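You operate a simulated robot arm through the tools that you are given. There is no shell and no other tool. Be economical: measure what you need, move in short steps, check, and stop when the job is done.

The job below is to be done with a simulated two-armed robot. You get a single attempt, and the scene is never put back.

## Task
Pick up the spray bottle with one hand, pass it to the other hand and put it on the shelf under the packing table. Set down upright: spray bottle.

The check looks at the end state, three seconds after you hand in, the way a careful person would. Anything else that was tipped, shoved, dropped, spilled or broken makes it a failure.

## Robot
Two 6-joint arms with two-finger parallel grippers on one trunk, on a base that drives. Base frame: it is fixed to the floor where the robot stands at the start and does not move with it; the origin is under the middle of the robot, x ahead of it, y to its left, z up. Lengths are in m, angles in rad, forces in N, time in s.
The left shoulder is at the start at [0.06, 0.187, 1.122], the right one opposite. With the tool pointing down near the work surface each hand reaches from about 0.22 to 0.62 m from the robot's upright axis, wherever it stands, measured 20 degrees to its own side. Places, roughly: shelf under the packing table [-1, 3.4, 0.4]. Payload 1.57 kg a hand.
The tool frame of a hand sits at the grasp point between the pads (the TCP): z along the fingers, y along the line on which they close. The tips reach 0.03 m beyond it. Largest opening 0.11 m; finger width 0.024, thickness 0.012; the body of the gripper, 0.048 by 0.112 m, starts 0.078 m behind the TCP.
Orientation is told as [roll, pitch, yaw] about the base's x, y, z axes, in that order, counted from this pose: with the fingers straight down and closing along the base's y, the tool's x points along the base's -x, its y along +y and its z along -z.

## Interface
- The arms move only by the tool move_arm. It takes "left_steps", "right_steps" or both (then of equal length, played together; a hand with none holds still); each is a list of rows, each an object of numbers (a shift or turn left out is 0, a gripper value left out holds the last): "x", "y", "z": the shift along the tool's x, y, z in units of 30 mm (1.0 is 30 mm); "rx", "ry", "rz": the turn, a rotation vector about the tool's x, y, z in units of 5 degrees (1.0 is 5 degrees); "hand": the gripper command, from -1 (shut) to 1 (fully open), values between in proportion. In form: [{"x": .., "y": .., "z": .., "rx": .., "ry": .., "rz": .., "hand": ..}, ...]. A call has 1 to 20 rows; each row shifts and turns the commanded pose from where the row before left it, along the tool's axes as they then stand. A call with a number of a shift or a turn outside -1 to 1 is refused whole. A row lasts 0.2 s, in which the tool goes at most 0.05 m and 0.15 rad; a call with a longer step from one row to the next is refused whole, and so is a gripper value outside its range. A pose out of reach is approached as far as the arm can. The call stops where the force on the tool passes 40 N (or 10 N more than at its start, if that is more) or the arm is blocked; 0.2 s more then pass. Each finger travels about 0.153 m/s and halts on what it meets, pressing with about 27 N; the grip force reading is that of the motor and also rises with nothing between the fingers. The clock runs only during rows and for 0.2 s after the last one: add rows that do not move to give the fingers time. It gives the time, the measured TCP pose, the force on the tool (base axes), the opening and the grip force at its end, in the units of the frame above (readings bear some noise), with the torque about the TCP (base axes, N m) and any sound that the robot's microphone picked up.
- Cameras (640 x 400 px; columns grow to the right, rows downward): "scene" is now at [0.0075, -0.0195, 1.6561]; the picture's right is [-0.15, -0.99, 0.00], its down [-0.79, 0.12, -0.61] and it looks along [0.60, -0.09, -0.79] (base axes); focal length 272 px, centre (320, 200). "left" rides on the left gripper at [0.07, -0.016, -0.141] in its tool frame; the picture's right is [0.23, 0.97, 0.00], its down [-0.86, 0.20, -0.48] and it looks along [-0.47, 0.11, 0.88] (tool axes); focal length 222 px, centre (320, 200). "right" rides on the right gripper at [0.07, 0.016, -0.141] in its tool frame; the picture's right is [-0.23, 0.97, 0.00], its down [-0.86, -0.20, -0.48] and it looks along [-0.47, -0.11, 0.88] (tool axes); focal length 222 px, centre (320, 200). There is no depth. A picture from a camera that has moved, and an enlarged one, comes with that camera's place and axes in the base frame and with its lens. The place of the scene camera against the robot may be out by one fixed shift of up to 0.018 m in any direction.
- grab_frame(camera): a new picture of that camera. The clock stands still meanwhile.
- move_column(by): slides the trunk up (or, below 0, down) by that many m; the arms and the scene camera ride with it, the base frame stays. It gives what a move gives, with no picture.
- base_move(legs): drives the robot by 1 to 6 legs, each [ahead, left, turn to the left] in m, m and rad, along the robot's own axes; the way and the turn of a leg run together, so that a leg with both is an arc; at most 1.5 m and 3.142 rad a leg. The arms and the cameras ride along, it lands a little off, and it stops where it bumps. It gives what a move gives.
- head_to(pan, tilt): turns the head with the scene camera to pan (to the left, within 1.501 rad either way) and tilt (down, from -0.506 to 1.204), counted from straight ahead of the robot. It gives what a move gives.
- enlarge(camera, box): a new picture of the part [left, top, right, bottom] of that camera's present view, enlarged. The clock stands still meanwhile.
- finish_job(): hands the job in; it is judged then, once.

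Work in short steps. Places have to be worked out from the pictures, the camera data and where the tool is seen: move nearer, look again, correct. Check each grasp and each placing, and mend what went wrong. You have 120 turns and 92 pictures in all, those below and enlarged ones among them. Open the grippers and draw the arms clear of the work before you hand the job in, unless the task says otherwise; then end with one line.

The tools are called by a JSON object that holds its "api" and its "payload". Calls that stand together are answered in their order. move_arm: Moves the arms, as the interface text tells. Its arguments: {"type":"object","properties":{"left_steps":{"type":"array","items":{"type":"object","properties":{"x":{"type":"number"},"y":{"type":"number"},"z":{"type":"number"},"rx":{"type":"number"},"ry":{"type":"number"},"rz":{"type":"number"},"hand":{"type":"number"}}}},"right_steps":{"type":"array","items":{"type":"object","properties":{"x":{"type":"number"},"y":{"type":"number"},"z":{"type":"number"},"rx":{"type":"number"},"ry":{"type":"number"},"rz":{"type":"number"},"hand":{"type":"number"}}}}},"required":[]} The other tools are called the same way: move_column (by) slides the trunk up or down; base_move (legs) drives the base; head_to (pan, tilt) turns the head that bears the scene camera; grab_frame (camera) takes a picture; enlarge (camera, box) takes an enlarged picture of a part of a camera's view; finish_job () hands the job in.

At the start:

```text
t: 0.0
left_tool_pos: [0.4052, 0.0398, 1.1034]
left_tool_rot: [0.0, 0.0, 0.0]
left_contact_force: [0.3, 0.3, -0.7]
left_ft_torque: [-0.01, 0.0, -0.03]
left_opening: 0.11
left_grip_force: 0.0
right_tool_pos: [0.3189, -0.3127, 1.107]
right_tool_rot: [-0.001, 0.0, 0.0]
right_contact_force: [-0.3, -0.2, 0.2]
right_ft_torque: [0.01, -0.01, 0.01]
right_opening: 0.1098
right_grip_force: 0.2
trunk travel left (down, up): [-0.75, 0.24]
robot x, y, heading: [0.0027, -0.0025, 0.002]
head pan, tilt: [-0.147, 0.918]
```

scene: 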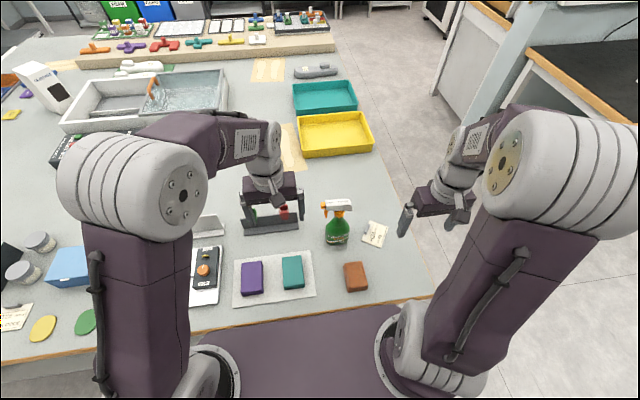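
right: 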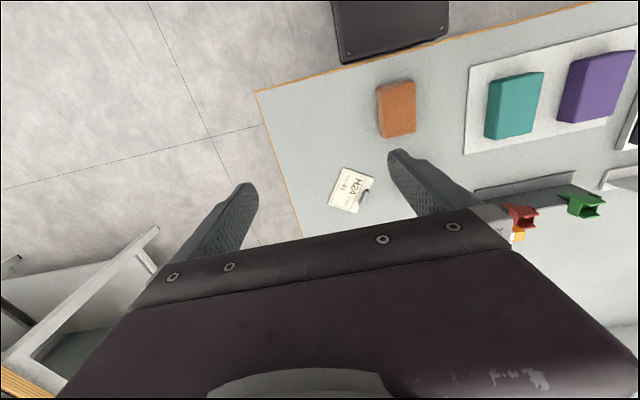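
left: 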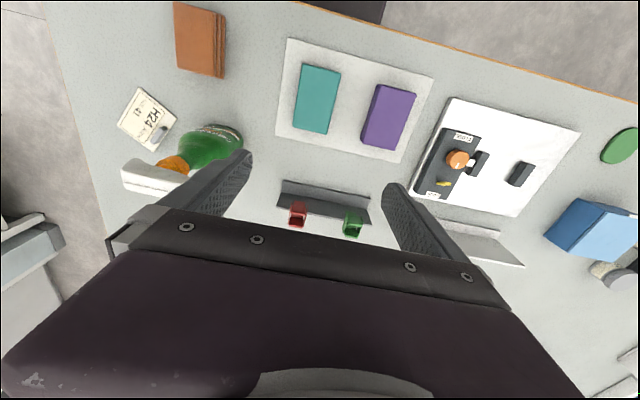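

The spray bottle stands near (0.48, -0.15), about 0.2 m tall by my estimate. I'll look closer at it and look over toward the packing table.

{"api": "enlarge", "payload": {"camera": "scene", "box": [240, 160, 440, 285]}}

{"api": "head_to", "payload": {"pan": 1.5, "tilt": 0.35}}

{"api": "grab_frame", "payload": {"camera": "scene"}}

```text
3.20 times, centred on (340, 222) of scene
camera zoom: at [0.0075, -0.0195, 1.6561], right [-0.15, -0.99, 0.0], down [-0.79, 0.12, -0.61], along [0.6, -0.09, -0.79], focal length 872 px, centre (256, 128)
```

zoom: 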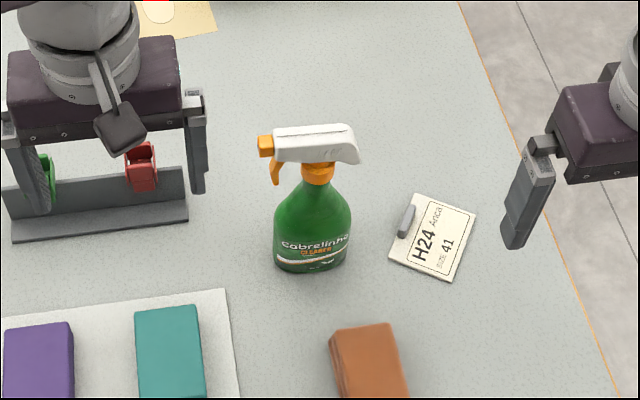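

```text
t: 1.7
left_tool_pos: [0.4038, 0.0395, 1.1038]
left_tool_rot: [-0.001, -0.001, 0.0]
left_contact_force: [-0.3, -1.1, 0.0]
left_ft_torque: [-0.02, -0.01, -0.01]
left_opening: 0.1099
left_grip_force: 0.2
right_tool_pos: [0.3192, -0.3128, 1.1071]
right_tool_rot: [0.0, 0.001, 0.001]
right_contact_force: [-1.0, 0.1, -0.9]
right_ft_torque: [0.02, 0.02, -0.01]
right_opening: 0.1099
right_grip_force: 0.1
trunk travel left (down, up): [-0.75, 0.24]
robot x, y, heading: [-0.0023, -0.0033, 0.0]
head pan, tilt: [1.499, 0.351]
```

```text
87 pictures are left
camera scene: at [-0.0595, 0.0842, 1.705], right [1.0, -0.07, 0.0], down [-0.02, -0.34, -0.94], along [0.07, 0.94, -0.34], focal length 272 px, centre (320, 200)
```

scene: 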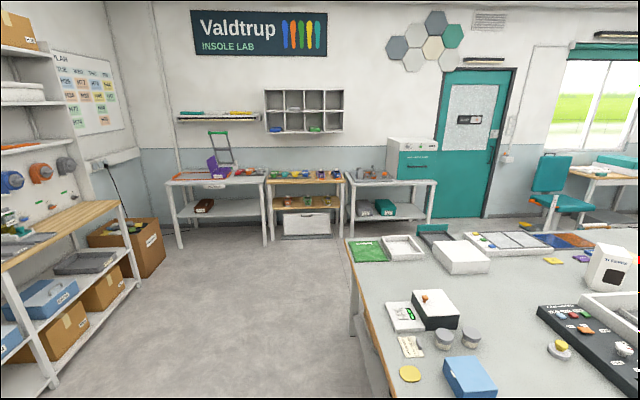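

The packing table should be the left one of the three. I'll zoom in on it.

{"api": "enlarge", "payload": {"camera": "scene", "box": [150, 120, 310, 260]}}

```text
2.86 times, centred on (230, 190) of scene
camera zoom: at [-0.0595, 0.0842, 1.705], right [1.0, -0.07, 0.0], down [-0.02, -0.34, -0.94], along [0.07, 0.94, -0.34], focal length 778 px, centre (577, 229)
```

zoom: 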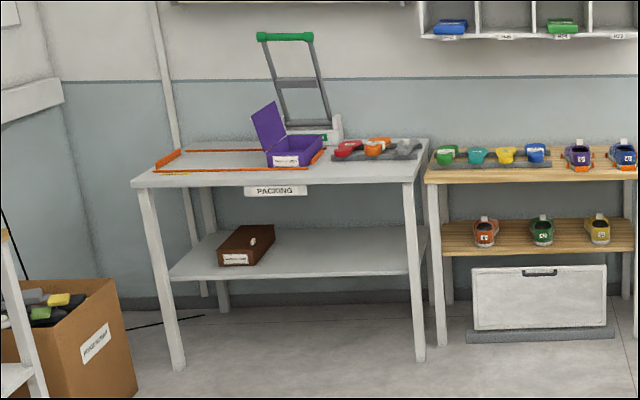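

The packing shelf's right half is free (about x=-0.85, y=3.35). Plan: the right hand takes the bottle's head from above, closing along x. The left hand then takes the body horizontally and places it. First I turn the right hand 90° in place.

{"api": "move_arm", "payload": {"right_steps": [{"rz": -1}, {"rz": -1}, {"rz": -1}, {"rz": -1}, {"rz": -1}, {"rz": -1}, {"rz": -1}, {"rz": -1}, {"rz": -1}, {"rz": -1}, {"rz": -1}, {"rz": -1}, {"rz": -1}, {"rz": -1}, {"rz": -1}, {"rz": -1}, {"rz": -1}, {"rz": -1}]}}

{"api": "grab_frame", "payload": {"camera": "right"}}

{"api": "head_to", "payload": {"pan": -0.147, "tilt": 0.918}}

```text
t: 5.5
left_tool_pos: [0.4062, 0.0398, 1.1036]
left_tool_rot: [-0.001, -0.001, 0.0]
left_contact_force: [-0.2, -0.2, -0.5]
left_ft_torque: [0.01, 0.03, 0.0]
left_opening: 0.1105
left_grip_force: 0.0
right_tool_pos: [0.3178, -0.3138, 1.1072]
right_tool_rot: [-0.002, 0.0, 1.572]
right_contact_force: [0.4, 0.1, -0.5]
right_ft_torque: [-0.02, 0.01, 0.01]
right_opening: 0.1102
right_grip_force: 0.0
trunk travel left (down, up): [-0.75, 0.24]
robot x, y, heading: [-0.0029, 0.0011, -0.004]
head pan, tilt: [1.499, 0.351]
```

```text
85 pictures are left
camera right: at [0.3023, -0.3811, 1.2471], right [-0.97, 0.23, 0.0], down [0.2, 0.86, 0.48], along [0.11, 0.47, -0.88], focal length 222 px, centre (320, 200)
```

right: 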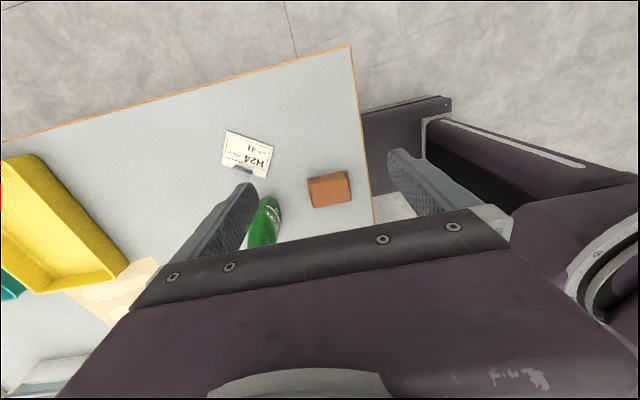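

```text
t: 7.2
left_tool_pos: [0.4043, 0.0399, 1.1041]
left_tool_rot: [0.0, -0.002, 0.001]
left_contact_force: [-0.3, 0.0, -0.7]
left_ft_torque: [0.01, 0.03, 0.0]
left_opening: 0.1102
left_grip_force: 0.1
right_tool_pos: [0.3184, -0.312, 1.1071]
right_tool_rot: [0.0, -0.001, 1.571]
right_contact_force: [-0.1, 0.4, 0.1]
right_ft_torque: [0.04, -0.02, 0.01]
right_opening: 0.11
right_grip_force: 0.1
trunk travel left (down, up): [-0.75, 0.24]
robot x, y, heading: [0.0003, 0.0033, -0.004]
head pan, tilt: [-0.147, 0.918]
```

The bottle axis appears near (0.475, -0.15), with the head at about z 0.96–1.01. I bring the right hand above it at the present height and shift the left hand aside.

{"api": "move_arm", "payload": {"right_steps": [{"x": -0.88, "y": -0.88}, {"x": -0.88, "y": -0.88}, {"x": -0.88, "y": -0.88}, {"x": -0.88, "y": -0.88}, {"x": -0.88, "y": -0.88}, {"x": -0.88, "y": -0.88}], "left_steps": [{"y": 0.6}, {"y": 0.6}, {"y": 0.6}, {"y": 0.6}, {"y": 0.6}, {"y": 0.6}]}}

{"api": "grab_frame", "payload": {"camera": "right"}}

{"api": "grab_frame", "payload": {"camera": "left"}}

{"api": "grab_frame", "payload": {"camera": "scene"}}

```text
t: 8.6
left_tool_pos: [0.4069, 0.149, 1.1032]
left_tool_rot: [-0.001, 0.0, 0.0]
left_contact_force: [-0.4, 0.4, 0.4]
left_ft_torque: [-0.01, 0.01, -0.02]
left_opening: 0.1097
left_grip_force: 0.1
right_tool_pos: [0.4779, -0.1528, 1.1055]
right_tool_rot: [0.002, 0.002, 1.571]
right_contact_force: [-0.3, -0.4, 0.2]
right_ft_torque: [-0.03, 0.01, -0.02]
right_opening: 0.1099
right_grip_force: 0.0
trunk travel left (down, up): [-0.75, 0.24]
robot x, y, heading: [-0.0005, -0.0017, -0.004]
head pan, tilt: [-0.147, 0.918]
```

```text
84 pictures are left
camera right: at [0.4615, -0.2206, 1.2457], right [-0.97, 0.23, 0.0], down [0.2, 0.86, 0.48], along [0.11, 0.47, -0.88], focal length 222 px, centre (320, 200)
```

right: 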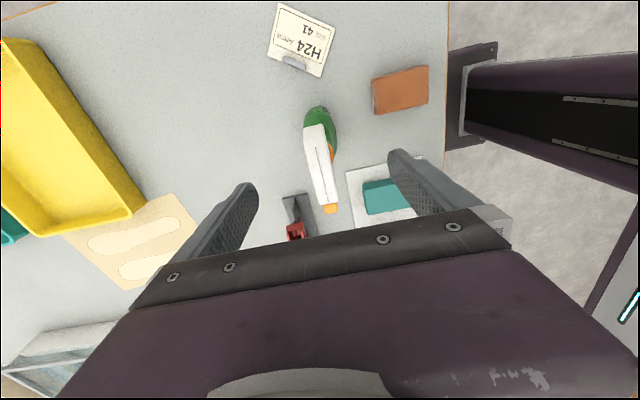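

```text
83 pictures are left
camera left: at [0.3363, 0.1329, 1.2441], right [-0.23, 0.97, 0.0], down [0.86, 0.2, 0.48], along [0.47, 0.11, -0.88], focal length 222 px, centre (320, 200)
```

left: 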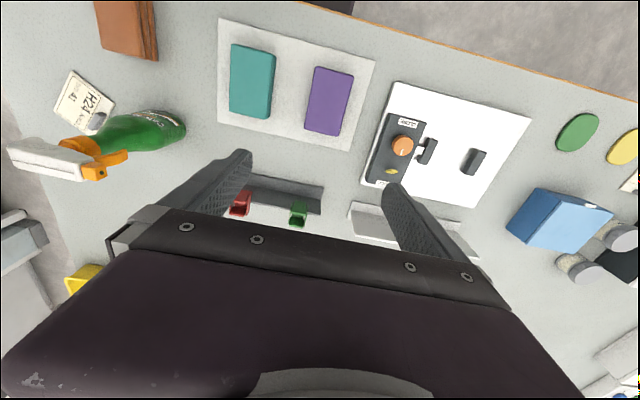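

```text
82 pictures are left
camera scene: at [0.009, -0.0178, 1.6561], right [-0.15, -0.99, 0.0], down [-0.79, 0.12, -0.61], along [0.6, -0.09, -0.79], focal length 272 px, centre (320, 200)
```

scene: 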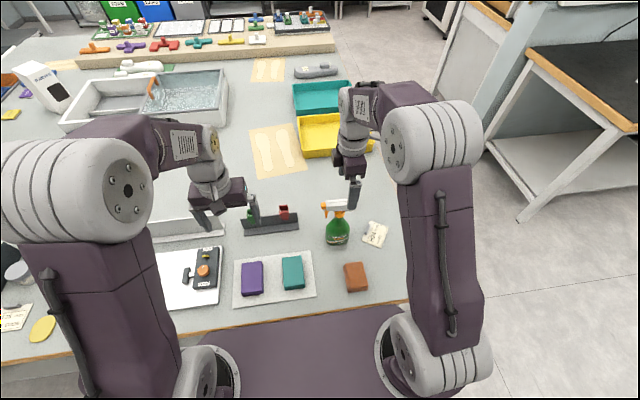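

From both wrist views the head spans y -0.176 to -0.07 at x≈0.478, top z≈1.01, about 25 mm wide, and the body is roughly 50 × 83 mm. I descend 0.12 m to straddle the head.

{"api": "move_arm", "payload": {"right_steps": [{"z": 0.8, "x": -0.15}, {"z": 0.8}, {"z": 0.8}, {"z": 0.8}, {"z": 0.8}]}}

{"api": "grab_frame", "payload": {"camera": "right"}}

{"api": "enlarge", "payload": {"camera": "scene", "box": [240, 130, 440, 255]}}

{"api": "grab_frame", "payload": {"camera": "left"}}

```text
t: 9.8
left_tool_pos: [0.4044, 0.1487, 1.1034]
left_tool_rot: [0.0, 0.002, -0.001]
left_contact_force: [0.9, 0.9, -0.6]
left_ft_torque: [-0.01, 0.02, 0.02]
left_opening: 0.11
left_grip_force: 0.0
right_tool_pos: [0.4774, -0.1505, 0.9873]
right_tool_rot: [-0.002, 0.001, 1.571]
right_contact_force: [0.1, -0.3, -0.7]
right_ft_torque: [-0.02, 0.02, -0.03]
right_opening: 0.1099
right_grip_force: 0.1
trunk travel left (down, up): [-0.75, 0.24]
robot x, y, heading: [-0.0026, 0.0009, 0.0]
head pan, tilt: [-0.147, 0.918]
```

```text
81 pictures are left
camera right: at [0.4613, -0.2185, 1.1267], right [-0.97, 0.23, 0.0], down [0.2, 0.86, 0.48], along [0.11, 0.47, -0.88], focal length 222 px, centre (320, 200)
```

right: 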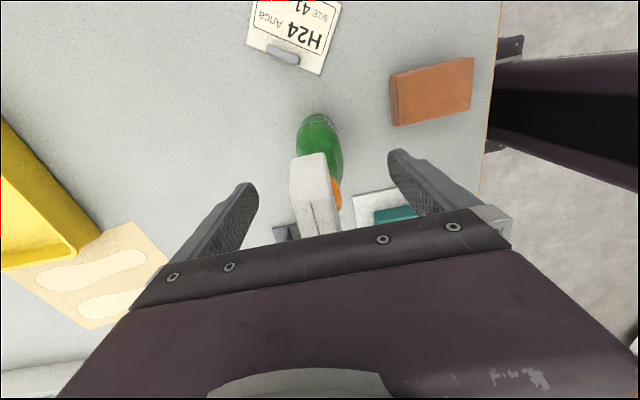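

```text
3.20 times, centred on (340, 192) of scene
camera zoom: at [0.0084, -0.0195, 1.6561], right [-0.15, -0.99, 0.0], down [-0.79, 0.12, -0.61], along [0.6, -0.09, -0.79], focal length 872 px, centre (256, 224)
```

zoom: 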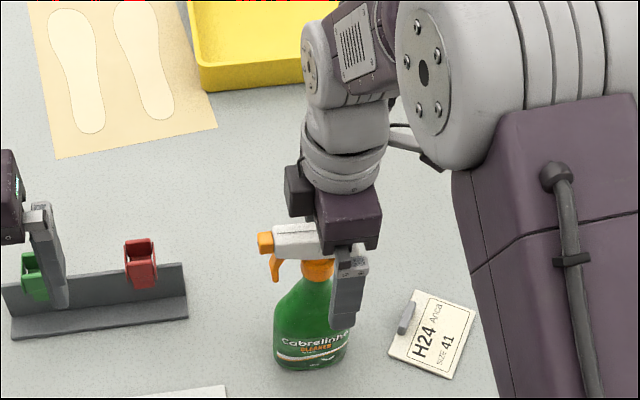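

```text
79 pictures are left
camera left: at [0.3359, 0.1314, 1.2445], right [-0.23, 0.97, 0.0], down [0.85, 0.2, 0.48], along [0.47, 0.11, -0.88], focal length 222 px, centre (320, 200)
```

left: 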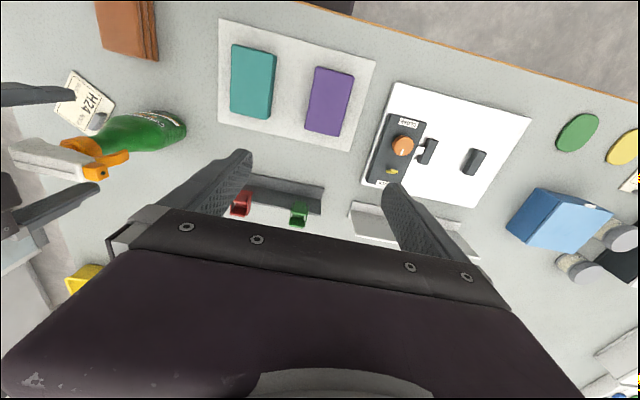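

In the left view the line between the fingertips passes over the orange collar, so the alignment is good. I close the right hand.

{"api": "move_arm", "payload": {"right_steps": [{"hand": -1}, {"hand": -1}, {"hand": -1}, {"hand": -1}]}}

{"api": "grab_frame", "payload": {"camera": "right"}}

{"api": "grab_frame", "payload": {"camera": "left"}}

```text
t: 10.8
left_tool_pos: [0.4046, 0.1482, 1.1023]
left_tool_rot: [-0.001, -0.002, -0.001]
left_contact_force: [0.2, 0.6, 0.7]
left_ft_torque: [0.01, 0.01, 0.0]
left_opening: 0.1101
left_grip_force: 0.0
right_tool_pos: [0.4776, -0.15, 0.9868]
right_tool_rot: [0.0, -0.001, 1.572]
right_contact_force: [2.4, 0.2, 1.9]
right_ft_torque: [-0.01, -0.22, -0.02]
right_opening: 0.0325
right_grip_force: 26.8
trunk travel left (down, up): [-0.75, 0.24]
robot x, y, heading: [-0.0016, -0.001, 0.005]
head pan, tilt: [-0.147, 0.918]
```

```text
78 pictures are left
camera right: at [0.4611, -0.2185, 1.1272], right [-0.97, 0.23, 0.0], down [0.2, 0.86, 0.48], along [0.11, 0.47, -0.88], focal length 222 px, centre (320, 200)
```

right: 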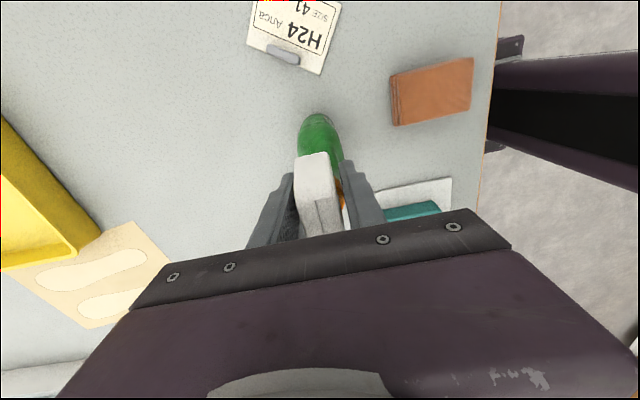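

```text
77 pictures are left
camera left: at [0.3355, 0.1314, 1.2446], right [-0.23, 0.97, 0.0], down [0.85, 0.2, 0.48], along [0.47, 0.11, -0.88], focal length 222 px, centre (320, 200)
```

left: 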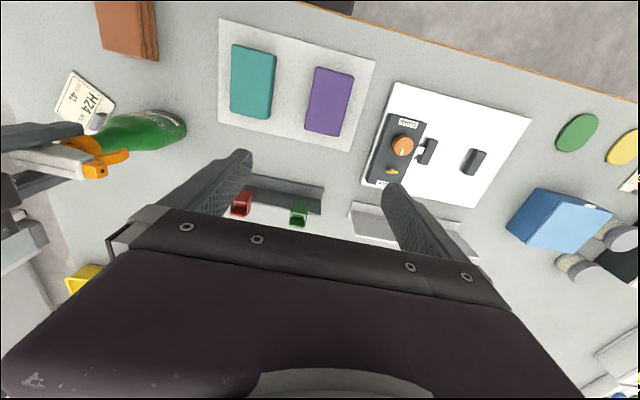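

The head is gripped at a 32.5 mm opening. I lift it straight up by about 0.2 m.

{"api": "move_arm", "payload": {"right_steps": [{"z": -0.4}, {"z": -0.7}, {"z": -0.8}, {"z": -0.8}, {"z": -0.8}, {"z": -0.8}, {"z": -0.8}, {"z": -0.8}, {"z": -0.6}, {"z": -0.3}]}}

{"api": "grab_frame", "payload": {"camera": "left"}}

{"api": "grab_frame", "payload": {"camera": "scene"}}

```text
t: 13.0
left_tool_pos: [0.406, 0.1476, 1.1037]
left_tool_rot: [-0.002, -0.002, 0.0]
left_contact_force: [0.1, 0.4, 0.6]
left_ft_torque: [-0.02, -0.01, -0.01]
left_opening: 0.11
left_grip_force: 0.0
right_tool_pos: [0.4775, -0.1496, 1.1924]
right_tool_rot: [0.0, -0.001, 1.571]
right_contact_force: [0.3, 0.4, -5.2]
right_ft_torque: [-0.05, 0.01, 0.0]
right_opening: 0.0325
right_grip_force: 26.0
trunk travel left (down, up): [-0.75, 0.24]
robot x, y, heading: [0.001, -0.0009, -0.001]
head pan, tilt: [-0.147, 0.918]
```

```text
76 pictures are left
camera left: at [0.3358, 0.1312, 1.2445], right [-0.23, 0.97, 0.0], down [0.85, 0.2, 0.48], along [0.47, 0.11, -0.88], focal length 222 px, centre (320, 200)
```

left: 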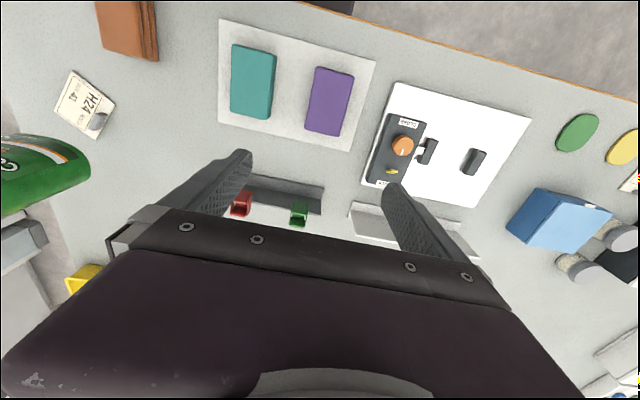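

```text
75 pictures are left
camera scene: at [0.0083, -0.0197, 1.6561], right [-0.15, -0.99, 0.0], down [-0.79, 0.12, -0.61], along [0.6, -0.09, -0.79], focal length 272 px, centre (320, 200)
```

scene: 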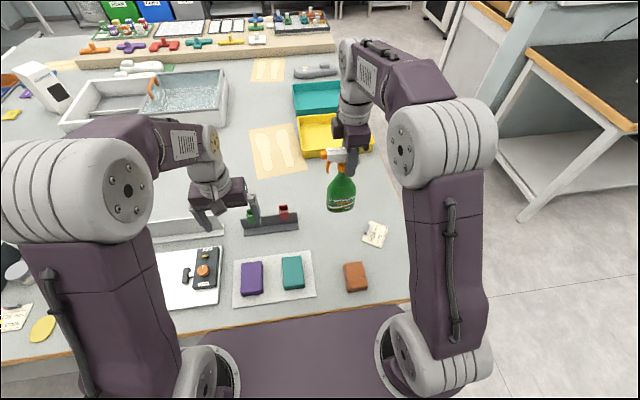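

The bottle is held level. I turn the right hand back to yaw 0, which points the nozzle ahead, and pitch the left hand to point forward.

{"api": "move_arm", "payload": {"right_steps": [{"rz": 1}, {"rz": 1}, {"rz": 1}, {"rz": 1}, {"rz": 1}, {"rz": 1}, {"rz": 1}, {"rz": 1}, {"rz": 1}, {"rz": 1}, {"rz": 1}, {"rz": 1}, {"rz": 1}, {"rz": 1}, {"rz": 1}, {"rz": 1}, {"rz": 1}, {"rz": 1}], "left_steps": [{"ry": -1}, {"ry": -1}, {"ry": -1}, {"ry": -1}, {"ry": -1}, {"ry": -1}, {"ry": -1}, {"ry": -1}, {"ry": -1}, {"ry": -1}, {"ry": -1}, {"ry": -1}, {"ry": -1}, {"ry": -1}, {"ry": -1}, {"ry": -1}, {"ry": -1}, {"ry": -1}]}}

{"api": "grab_frame", "payload": {"camera": "scene"}}

{"api": "grab_frame", "payload": {"camera": "left"}}

```text
t: 16.8
left_tool_pos: [0.5015, 0.0998, 1.2048]
left_tool_rot: [0.348, -1.449, -0.324]
left_contact_force: [-0.6, -0.3, 0.6]
left_ft_torque: [-0.01, 0.0, -0.02]
left_opening: 0.11
left_grip_force: 0.1
left hand out of reach, approached as far as the arm can: row 7, 8, 9, 10, 11, 12, 13, 14, 15, 16, 17, 18
right_tool_pos: [0.4769, -0.1506, 1.1918]
right_tool_rot: [-0.002, -0.001, -0.003]
right_contact_force: [0.1, 0.4, -5.4]
right_ft_torque: [0.01, 0.08, 0.03]
right_opening: 0.0327
right_grip_force: 27.3
trunk travel left (down, up): [-0.75, 0.24]
robot x, y, heading: [-0.0027, -0.0008, 0.002]
head pan, tilt: [-0.147, 0.918]
```

```text
74 pictures are left
camera scene: at [0.0081, -0.0201, 1.6561], right [-0.15, -0.99, 0.0], down [-0.79, 0.12, -0.61], along [0.6, -0.09, -0.79], focal length 272 px, centre (320, 200)
```

scene: 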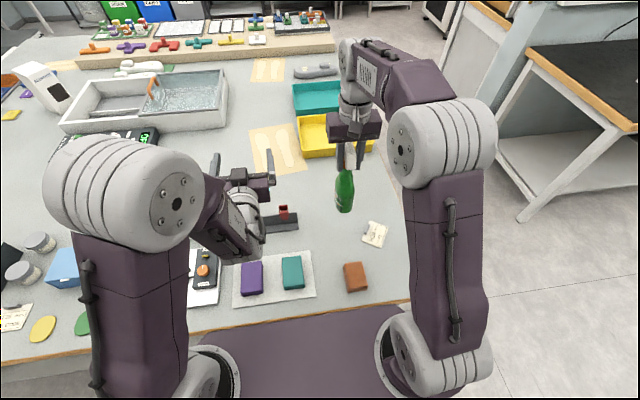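

```text
73 pictures are left
camera left: at [0.3533, 0.0816, 1.1518], right [-0.05, 0.98, -0.18], down [-0.38, 0.15, 0.91], along [0.92, 0.11, 0.37], focal length 222 px, centre (320, 200)
```

left: 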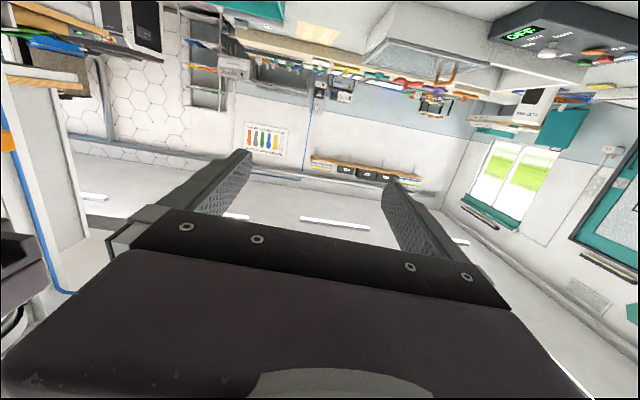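

The left hand can't get fully horizontal that close in. I'll use a tilt of about 30° below horizontal and move a little further ahead, which also raises the wrist camera for the shelf.

{"api": "move_arm", "payload": {"left_steps": [{"ry": 1, "z": 0.5}, {"ry": 1, "z": 0.5}, {"ry": 1, "z": 0.5}, {"ry": 1, "z": 0.5}, {"ry": 1, "z": 0.5}, {"ry": 1, "z": 0.5}, {}, {}]}}

{"api": "grab_frame", "payload": {"camera": "scene"}}

```text
t: 18.6
left_tool_pos: [0.5854, 0.1021, 1.175]
left_tool_rot: [0.051, -0.936, -0.022]
left_contact_force: [0.3, -0.5, 1.0]
left_ft_torque: [-0.01, 0.04, 0.01]
left_opening: 0.1099
left_grip_force: 0.1
right_tool_pos: [0.4771, -0.1502, 1.19]
right_tool_rot: [-0.001, -0.001, -0.001]
right_contact_force: [0.5, -0.2, -5.4]
right_ft_torque: [-0.01, 0.04, 0.02]
right_opening: 0.0325
right_grip_force: 26.6
trunk travel left (down, up): [-0.75, 0.24]
robot x, y, heading: [-0.0018, 0.0019, -0.001]
head pan, tilt: [-0.147, 0.918]
```

```text
72 pictures are left
camera scene: at [0.0082, -0.0198, 1.6561], right [-0.15, -0.99, 0.0], down [-0.79, 0.12, -0.61], along [0.6, -0.09, -0.79], focal length 272 px, centre (320, 200)
```

scene: 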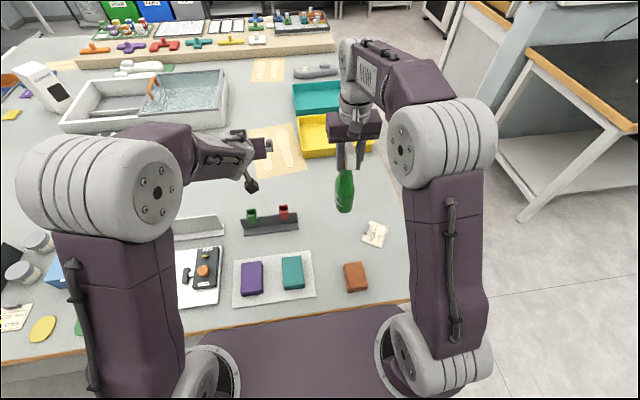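

Left is now at (0.585, 0.10, 1.175), pitched -54°. I move the bottle to about (0.57, -0.03) and bring the left hand back and down, behind and to the left of the bottle.

{"api": "move_arm", "payload": {"left_steps": [{"x": 0.685, "z": -0.19}, {"x": 0.685, "z": -0.19}, {"x": 0.685, "z": -0.19}, {"x": 0.685, "z": -0.19}, {"x": 0.685, "z": -0.19}, {"x": 0.685, "z": -0.19}, {"x": 0.685, "z": -0.19}, {"x": 0.685, "z": -0.19}], "right_steps": [{"x": -0.375, "y": 0.3}, {"x": -0.375, "y": 0.3}, {"x": -0.375, "y": 0.3}, {"x": -0.375, "y": 0.3}, {"x": -0.375, "y": 0.3}, {"x": -0.375, "y": 0.3}, {"x": -0.375, "y": 0.3}, {"x": -0.375, "y": 0.3}]}}

{"api": "grab_frame", "payload": {"camera": "scene"}}

{"api": "grab_frame", "payload": {"camera": "left"}}

```text
t: 20.4
left_tool_pos: [0.4543, 0.0998, 1.0753]
left_tool_rot: [0.061, -0.933, -0.031]
left_contact_force: [0.2, -0.5, 0.8]
left_ft_torque: [-0.01, -0.01, 0.02]
left_opening: 0.1099
left_grip_force: 0.0
left hand out of reach, approached as far as the arm can: row 8
right_tool_pos: [0.5497, -0.085, 1.1851]
right_tool_rot: [-0.001, 0.0, 0.0]
right_contact_force: [0.2, 0.5, -4.2]
right_ft_torque: [-0.01, 0.06, 0.0]
right_opening: 0.0325
right_grip_force: 26.9
right hand out of reach, approached as far as the arm can: row 7, 8
trunk travel left (down, up): [-0.75, 0.24]
robot x, y, heading: [0.0042, -0.0014, -0.003]
head pan, tilt: [-0.147, 0.918]
```

```text
71 pictures are left
camera scene: at [0.0076, -0.0201, 1.6561], right [-0.15, -0.99, 0.0], down [-0.79, 0.12, -0.61], along [0.6, -0.09, -0.79], focal length 272 px, centre (320, 200)
```

scene: 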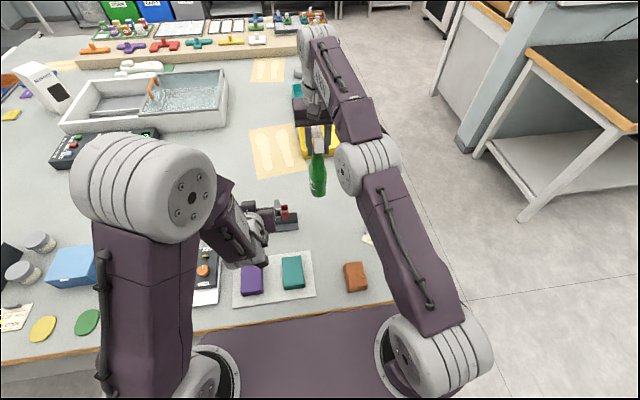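

```text
70 pictures are left
camera left: at [0.2992, 0.0791, 1.103], right [-0.15, 0.98, -0.15], down [0.12, 0.17, 0.98], along [0.98, 0.13, -0.14], focal length 222 px, centre (320, 200)
```

left: 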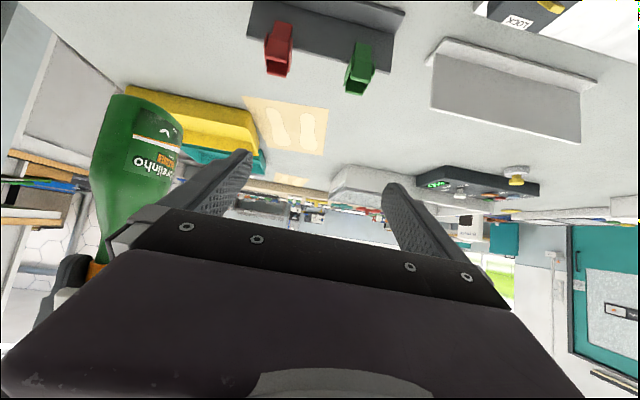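

Left is at its near limit (x≈0.454) and the bottle axis is at (0.55, -0.085). I lower both a bit for reach and bring both toward y≈-0.04, with the left fingertips staying behind the bottle (rear at about x=0.505).

{"api": "move_arm", "payload": {"left_steps": [{"x": 0.223, "z": 0.165, "y": -0.5, "rx": 0.4, "rz": -0.2}, {"x": 0.223, "z": 0.165, "y": -0.5}, {"x": 0.223, "z": 0.165, "y": -0.5}, {"x": 0.223, "z": 0.165, "y": -0.5}, {"x": 0.223, "z": 0.165, "y": -0.5}, {"x": 0.223, "z": 0.165, "y": -0.5}], "right_steps": [{"z": 0.278}, {"z": 0.278, "y": 0.25}, {"z": 0.278, "y": 0.25}, {"z": 0.278, "y": 0.25}, {"z": 0.278, "y": 0.25}, {"z": 0.278, "y": 0.25}]}}

{"api": "grab_frame", "payload": {"camera": "left"}}

{"api": "grab_frame", "payload": {"camera": "scene"}}

```text
t: 21.8
left_tool_pos: [0.4615, 0.0037, 1.0376]
left_tool_rot: [-0.006, -0.936, 0.005]
left_contact_force: [-0.3, 0.7, 0.2]
left_ft_torque: [-0.02, 0.01, 0.02]
left_opening: 0.1099
left_grip_force: 0.0
left hand out of reach, approached as far as the arm can: row 1
right_tool_pos: [0.5504, -0.0465, 1.1363]
right_tool_rot: [0.0, 0.001, 0.0]
right_contact_force: [0.2, 1.5, -5.1]
right_ft_torque: [0.04, 0.09, -0.02]
right_opening: 0.0323
right_grip_force: 27.0
trunk travel left (down, up): [-0.75, 0.24]
robot x, y, heading: [-0.0029, 0.0006, 0.002]
head pan, tilt: [-0.147, 0.918]
```

```text
69 pictures are left
camera left: at [0.3069, -0.0139, 1.0657], right [-0.14, 0.97, -0.19], down [0.12, 0.2, 0.97], along [0.98, 0.11, -0.15], focal length 222 px, centre (320, 200)
```

left: 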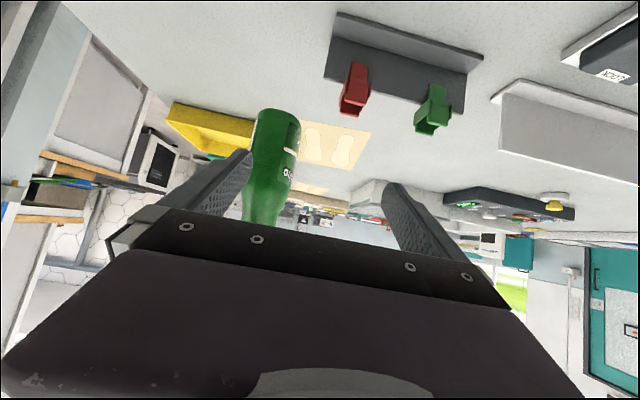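

```text
68 pictures are left
camera scene: at [0.009, -0.02, 1.6561], right [-0.15, -0.99, 0.0], down [-0.79, 0.12, -0.61], along [0.6, -0.09, -0.8], focal length 272 px, centre (320, 200)
```

scene: 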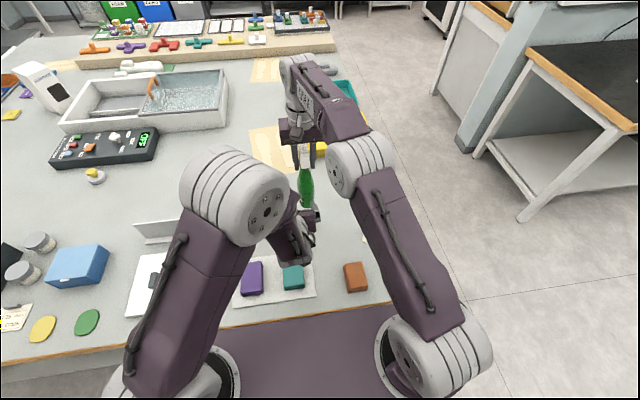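

From the left view I get the bottle body at y≈-0.047, agreeing with the right hand's TCP. I shift the left hand laterally and down to line up with it.

{"api": "move_arm", "payload": {"left_steps": [{"x": 0.16, "z": 0.11, "y": -0.42}, {"x": 0.16, "z": 0.11, "y": -0.42}, {"x": 0.15, "z": 0.11, "y": -0.42}, {"x": 0.15, "z": 0.11, "y": -0.42}]}}

{"api": "grab_frame", "payload": {"camera": "left"}}

```text
t: 22.8
left_tool_pos: [0.4608, -0.0476, 1.0161]
left_tool_rot: [-0.007, -0.934, 0.007]
left_contact_force: [0.5, -0.8, -0.2]
left_ft_torque: [0.02, -0.01, -0.01]
left_opening: 0.1102
left_grip_force: 0.0
right_tool_pos: [0.5487, -0.0485, 1.1368]
right_tool_rot: [0.0, 0.003, 0.001]
right_contact_force: [0.3, -0.4, -5.0]
right_ft_torque: [-0.01, 0.1, -0.01]
right_opening: 0.0326
right_grip_force: 26.6
trunk travel left (down, up): [-0.75, 0.24]
robot x, y, heading: [0.0012, -0.0035, 0.004]
head pan, tilt: [-0.147, 0.918]
```

```text
67 pictures are left
camera left: at [0.3057, -0.0649, 1.0439], right [-0.14, 0.97, -0.19], down [0.12, 0.2, 0.97], along [0.98, 0.11, -0.15], focal length 222 px, centre (320, 200)
```

left: 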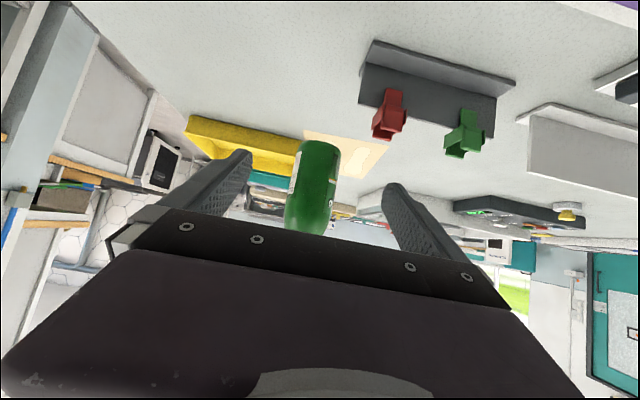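

The bottle is centred between the left fingers. I move the left hand straight ahead about 0.085 m around the body.

{"api": "move_arm", "payload": {"left_steps": [{"x": -0.34, "z": 0.46}, {"x": -0.34, "z": 0.46}, {"x": -0.34, "z": 0.46}, {"x": -0.34, "z": 0.46}, {"x": -0.34, "z": 0.46}]}}

{"api": "grab_frame", "payload": {"camera": "left"}}

{"api": "enlarge", "payload": {"camera": "scene", "box": [220, 120, 420, 285]}}

```text
t: 24.0
left_tool_pos: [0.5477, -0.0466, 1.0151]
left_tool_rot: [-0.009, -0.935, 0.007]
left_contact_force: [0.4, -0.1, 1.0]
left_ft_torque: [-0.01, 0.0, 0.0]
left_opening: 0.1097
left_grip_force: 0.2
right_tool_pos: [0.5518, -0.0468, 1.1357]
right_tool_rot: [-0.001, 0.002, 0.0]
right_contact_force: [-0.5, 0.9, -5.2]
right_ft_torque: [-0.02, 0.09, 0.0]
right_opening: 0.0325
right_grip_force: 27.0
trunk travel left (down, up): [-0.75, 0.24]
robot x, y, heading: [0.0008, 0.0021, -0.0]
head pan, tilt: [-0.147, 0.918]
```

```text
66 pictures are left
camera left: at [0.3922, -0.064, 1.0437], right [-0.14, 0.97, -0.19], down [0.12, 0.2, 0.97], along [0.98, 0.11, -0.15], focal length 222 px, centre (320, 200)
```

left: 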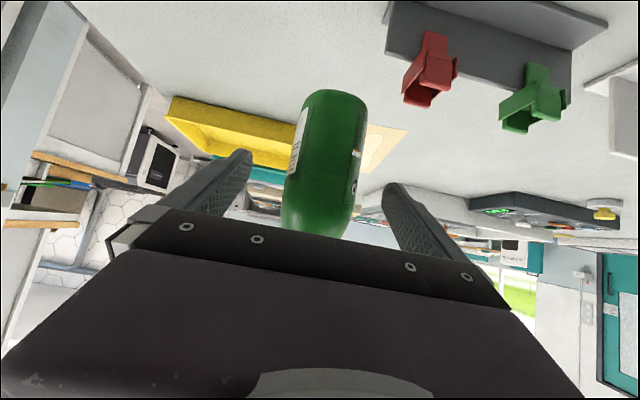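

```text
2.42 times, centred on (320, 202) of scene
camera zoom: at [0.0093, -0.0196, 1.6561], right [-0.15, -0.99, 0.0], down [-0.79, 0.12, -0.61], along [0.6, -0.09, -0.8], focal length 660 px, centre (320, 194)
```

zoom: 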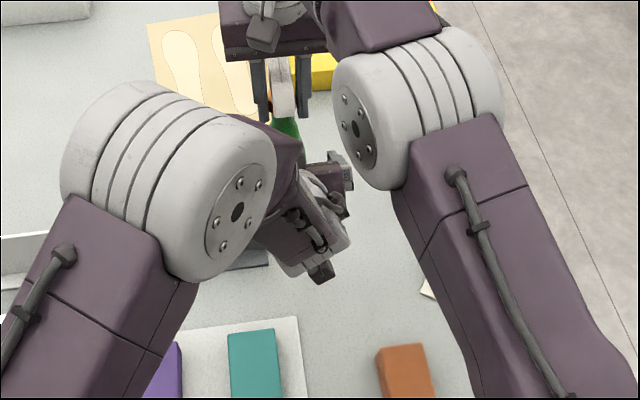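

The bottle body is between the left fingers with the TCP about at its axis. I close the left hand.

{"api": "move_arm", "payload": {"left_steps": [{"hand": -1}, {"hand": -1}, {"hand": -1}, {"hand": -1}, {"hand": -1}]}}

{"api": "grab_frame", "payload": {"camera": "left"}}

```text
t: 25.2
left_tool_pos: [0.546, -0.0467, 1.0155]
left_tool_rot: [-0.007, -0.936, 0.007]
left_contact_force: [2.9, -0.3, -0.7]
left_ft_torque: [0.1, 0.1, -0.02]
left_opening: 0.0508
left_grip_force: 26.9
right_tool_pos: [0.5507, -0.0461, 1.1372]
right_tool_rot: [-0.002, 0.001, 0.0]
right_contact_force: [-3.3, -0.1, -2.3]
right_ft_torque: [-0.07, 0.34, 0.0]
right_opening: 0.0322
right_grip_force: 27.3
trunk travel left (down, up): [-0.75, 0.24]
robot x, y, heading: [-0.0015, -0.0002, 0.003]
head pan, tilt: [-0.147, 0.918]
```

```text
64 pictures are left
camera left: at [0.3916, -0.0641, 1.0439], right [-0.14, 0.97, -0.19], down [0.12, 0.2, 0.97], along [0.98, 0.11, -0.15], focal length 222 px, centre (320, 200)
```

left: 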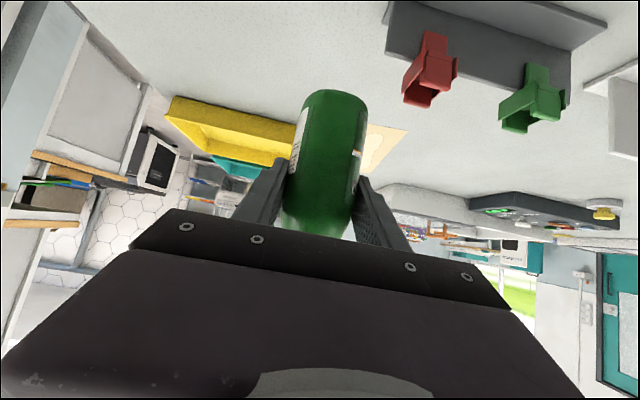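

The left hand holds the body at 51 mm. I open the right hand and raise it clear.

{"api": "move_arm", "payload": {"right_steps": [{"hand": 0}, {"hand": 0.3}, {"hand": 0.3}]}}

{"api": "move_arm", "payload": {"right_steps": [{"z": -0.5}, {"z": -0.8}, {"z": -0.8}, {"z": -0.8}, {"z": -0.6}]}}

{"api": "grab_frame", "payload": {"camera": "left"}}

{"api": "grab_frame", "payload": {"camera": "right"}}

```text
t: 26.0
left_tool_pos: [0.5452, -0.0471, 1.0151]
left_tool_rot: [-0.007, -0.936, 0.007]
left_contact_force: [0.4, 0.2, -0.4]
left_ft_torque: [0.01, 0.04, 0.0]
left_opening: 0.0508
left_grip_force: 27.1
right_tool_pos: [0.55, -0.0473, 1.1367]
right_tool_rot: [0.001, 0.0, 0.0]
right_contact_force: [-0.1, -0.6, -0.8]
right_ft_torque: [-0.03, 0.01, 0.02]
right_opening: 0.0716
right_grip_force: 0.1
trunk travel left (down, up): [-0.75, 0.24]
robot x, y, heading: [0.0013, 0.0003, 0.002]
head pan, tilt: [-0.147, 0.918]
```

```text
t: 27.2
left_tool_pos: [0.5469, -0.0474, 1.0153]
left_tool_rot: [-0.006, -0.936, 0.007]
left_contact_force: [0.1, 0.4, 0.1]
left_ft_torque: [-0.01, 0.07, -0.02]
left_opening: 0.0506
left_grip_force: 27.0
right_tool_pos: [0.5326, -0.0536, 1.2004]
right_tool_rot: [0.001, 0.003, -0.001]
right_contact_force: [0.5, 0.6, -0.6]
right_ft_torque: [0.0, 0.02, 0.03]
right_opening: 0.0717
right_grip_force: 0.0
right hand out of reach, approached as far as the arm can: row 2, 3, 4, 5
trunk travel left (down, up): [-0.75, 0.24]
robot x, y, heading: [-0.0016, -0.0, -0.0]
head pan, tilt: [-0.147, 0.918]
```

```text
63 pictures are left
camera left: at [0.392, -0.0641, 1.0438], right [-0.14, 0.97, -0.19], down [0.12, 0.2, 0.97], along [0.98, 0.11, -0.15], focal length 222 px, centre (320, 200)
```

left: 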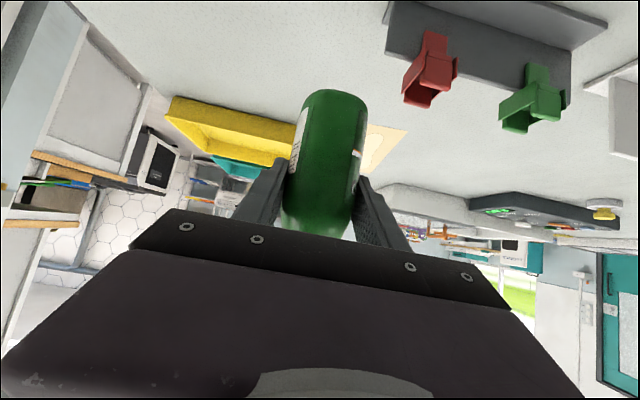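

```text
62 pictures are left
camera right: at [0.4637, -0.0346, 1.3408], right [0.23, 0.97, 0.0], down [0.86, -0.2, 0.48], along [0.46, -0.11, -0.88], focal length 222 px, centre (320, 200)
```

right: 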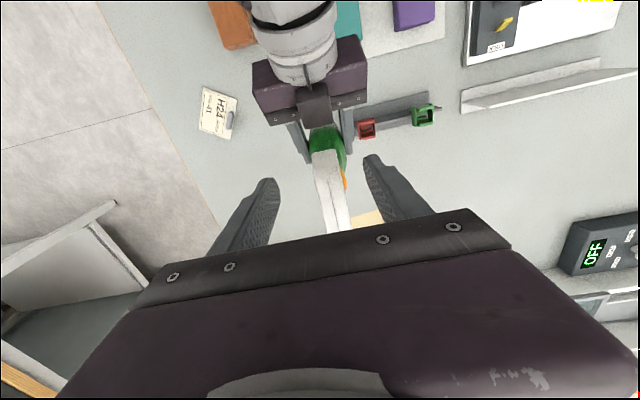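

The right hand is just above the head. I withdraw it back and up, then sideways to the right.

{"api": "move_arm", "payload": {"right_steps": [{"x": 0.5, "z": -0.6}, {"x": 0.5, "z": -0.6}, {"x": 0.5, "z": -0.6}, {"x": 0.3, "z": -0.6, "y": -0.5}, {"x": 0.3, "z": -0.3, "y": -0.8}, {"x": 0.2, "y": -0.9}, {"x": 0.2, "y": -0.9}, {"x": 0.2, "y": -0.9}, {"x": 0.2, "y": -0.9}, {"x": 0.2, "y": -0.9}, {"y": -0.9}, {"y": -0.9}, {"y": -0.5}]}}

{"api": "grab_frame", "payload": {"camera": "scene"}}

```text
t: 30.0
left_tool_pos: [0.546, -0.047, 1.0161]
left_tool_rot: [-0.006, -0.935, 0.007]
left_contact_force: [-0.9, -0.7, 0.0]
left_ft_torque: [0.0, 0.06, -0.02]
left_opening: 0.0503
left_grip_force: 27.0
right_tool_pos: [0.4757, -0.2875, 1.2519]
right_tool_rot: [-0.001, 0.002, 0.0]
right_contact_force: [0.4, 0.6, -0.6]
right_ft_torque: [-0.01, 0.0, 0.0]
right_opening: 0.0718
right_grip_force: 0.0
right hand out of reach, approached as far as the arm can: row 1, 2, 3, 4
trunk travel left (down, up): [-0.75, 0.24]
robot x, y, heading: [-0.0003, -0.0021, -0.001]
head pan, tilt: [-0.147, 0.918]
```

```text
61 pictures are left
camera scene: at [0.0085, -0.0202, 1.6561], right [-0.15, -0.99, 0.0], down [-0.79, 0.12, -0.61], along [0.6, -0.09, -0.79], focal length 272 px, centre (320, 200)
```

scene: 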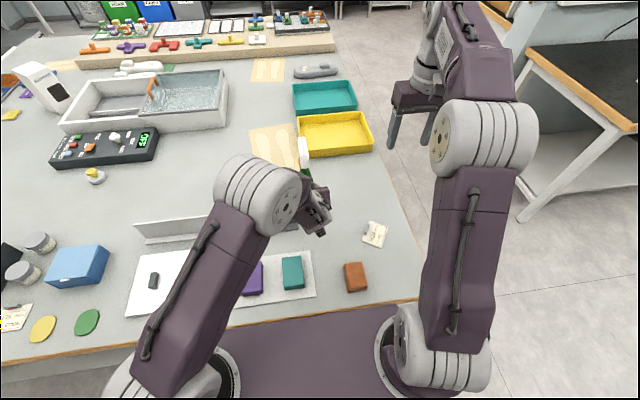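

The bottle is with the left hand and the right is clear. Before backing off, I check the grip close up and look to the right and rear for obstacles.

{"api": "enlarge", "payload": {"camera": "scene", "box": [250, 110, 370, 260]}}

{"api": "head_to", "payload": {"pan": -1.5, "tilt": 0.6}}

{"api": "grab_frame", "payload": {"camera": "scene"}}

{"api": "head_to", "payload": {"pan": 1.5, "tilt": 0.6}}

{"api": "grab_frame", "payload": {"camera": "scene"}}

```text
2.67 times, centred on (310, 185) of scene
camera zoom: at [0.0085, -0.0202, 1.6561], right [-0.15, -0.99, 0.0], down [-0.79, 0.12, -0.61], along [0.6, -0.09, -0.79], focal length 726 px, centre (347, 240)
```

zoom: 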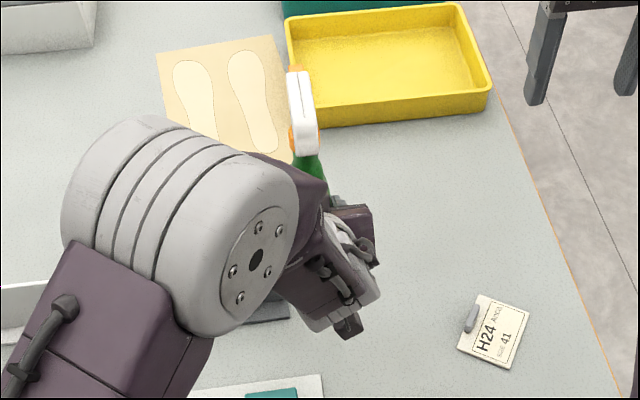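

```text
t: 31.5
left_tool_pos: [0.5464, -0.0461, 1.0162]
left_tool_rot: [-0.006, -0.935, 0.007]
left_contact_force: [-0.3, -0.6, 0.1]
left_ft_torque: [-0.02, 0.07, 0.0]
left_opening: 0.0505
left_grip_force: 27.1
right_tool_pos: [0.4767, -0.2856, 1.2499]
right_tool_rot: [0.003, 0.0, 0.0]
right_contact_force: [0.0, -0.3, 0.4]
right_ft_torque: [-0.01, -0.02, 0.01]
right_opening: 0.0717
right_grip_force: 0.0
trunk travel left (down, up): [-0.75, 0.24]
robot x, y, heading: [0.0024, -0.0008, 0.0]
head pan, tilt: [-1.499, 0.6]
```

```text
59 pictures are left
camera scene: at [-0.0587, -0.0969, 1.6822], right [-1.0, -0.07, 0.0], down [-0.04, 0.56, -0.82], along [0.06, -0.82, -0.57], focal length 272 px, centre (320, 200)
```

scene: 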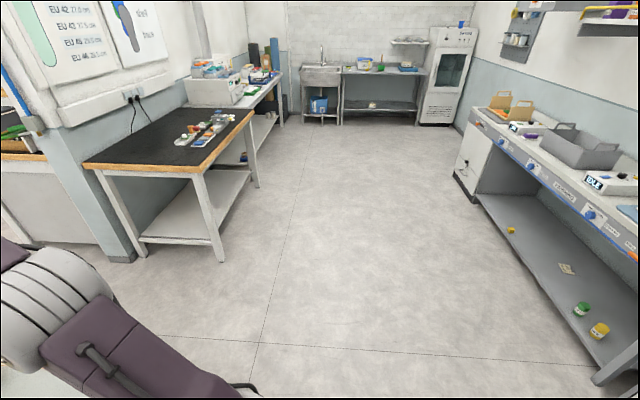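

```text
t: 34.1
left_tool_pos: [0.5458, -0.0462, 1.0151]
left_tool_rot: [-0.007, -0.934, 0.007]
left_contact_force: [-0.1, 0.4, -0.2]
left_ft_torque: [0.0, 0.09, 0.03]
left_opening: 0.0507
left_grip_force: 27.1
right_tool_pos: [0.476, -0.2869, 1.2501]
right_tool_rot: [0.001, 0.0, 0.0]
right_contact_force: [0.3, 0.1, 0.1]
right_ft_torque: [0.0, -0.01, 0.0]
right_opening: 0.0716
right_grip_force: 0.0
trunk travel left (down, up): [-0.75, 0.24]
robot x, y, heading: [-0.0007, -0.0, -0.0]
head pan, tilt: [1.499, 0.6]
```

```text
58 pictures are left
camera scene: at [-0.0588, 0.0794, 1.6823], right [1.0, -0.07, 0.0], down [-0.04, -0.56, -0.83], along [0.06, 0.82, -0.56], focal length 272 px, centre (320, 200)
```

scene: 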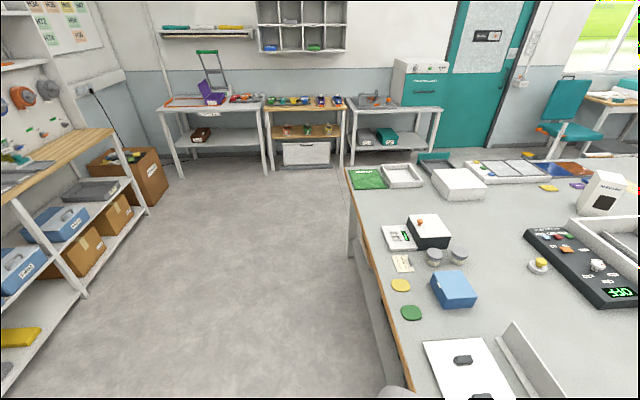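

Behind and to both sides is clear within about 1.5 m. I back off 0.7 m and turn left 90° to face the packing table.

{"api": "base_move", "payload": {"legs": [[-0.4, 0, 0], [-0.3, 0, 0], [0, 0, 0.785], [0, 0, 0.786]]}}

{"api": "head_to", "payload": {"pan": 0, "tilt": 0.35}}

{"api": "grab_frame", "payload": {"camera": "scene"}}

```text
t: 42.3
left_tool_pos: [-0.6431, 0.5486, 1.016]
left_tool_rot: [-0.008, -0.936, 1.576]
left_contact_force: [-0.2, 0.6, 0.8]
left_ft_torque: [-0.07, -0.01, 0.01]
left_opening: 0.0508
left_grip_force: 26.9
right_tool_pos: [-0.4036, 0.477, 1.2507]
right_tool_rot: [0.001, -0.001, 1.568]
right_contact_force: [-0.9, -0.9, -0.1]
right_ft_torque: [0.01, 0.03, 0.0]
right_opening: 0.0713
right_grip_force: 0.0
trunk travel left (down, up): [-0.75, 0.24]
robot x, y, heading: [-0.6938, 0.005, 1.573]
head pan, tilt: [1.499, 0.6]
```

```text
t: 43.9
left_tool_pos: [-0.6433, 0.5468, 1.0159]
left_tool_rot: [-0.009, -0.934, 1.576]
left_contact_force: [-0.1, -0.6, 0.2]
left_ft_torque: [-0.09, -0.01, 0.01]
left_opening: 0.0507
left_grip_force: 27.1
right_tool_pos: [-0.4041, 0.4783, 1.25]
right_tool_rot: [-0.001, -0.001, 1.567]
right_contact_force: [0.2, -0.4, -0.8]
right_ft_torque: [0.0, 0.02, 0.04]
right_opening: 0.0717
right_grip_force: 0.1
trunk travel left (down, up): [-0.75, 0.24]
robot x, y, heading: [-0.688, 0.0022, 1.567]
head pan, tilt: [0.0, 0.351]
```

```text
57 pictures are left
camera scene: at [-0.6974, 0.0269, 1.7049], right [1.0, 0.0, 0.0], down [0.0, -0.34, -0.94], along [0.0, 0.94, -0.34], focal length 272 px, centre (320, 200)
```

scene: 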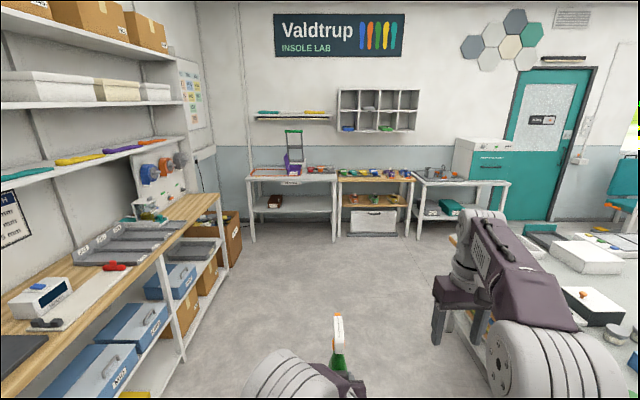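

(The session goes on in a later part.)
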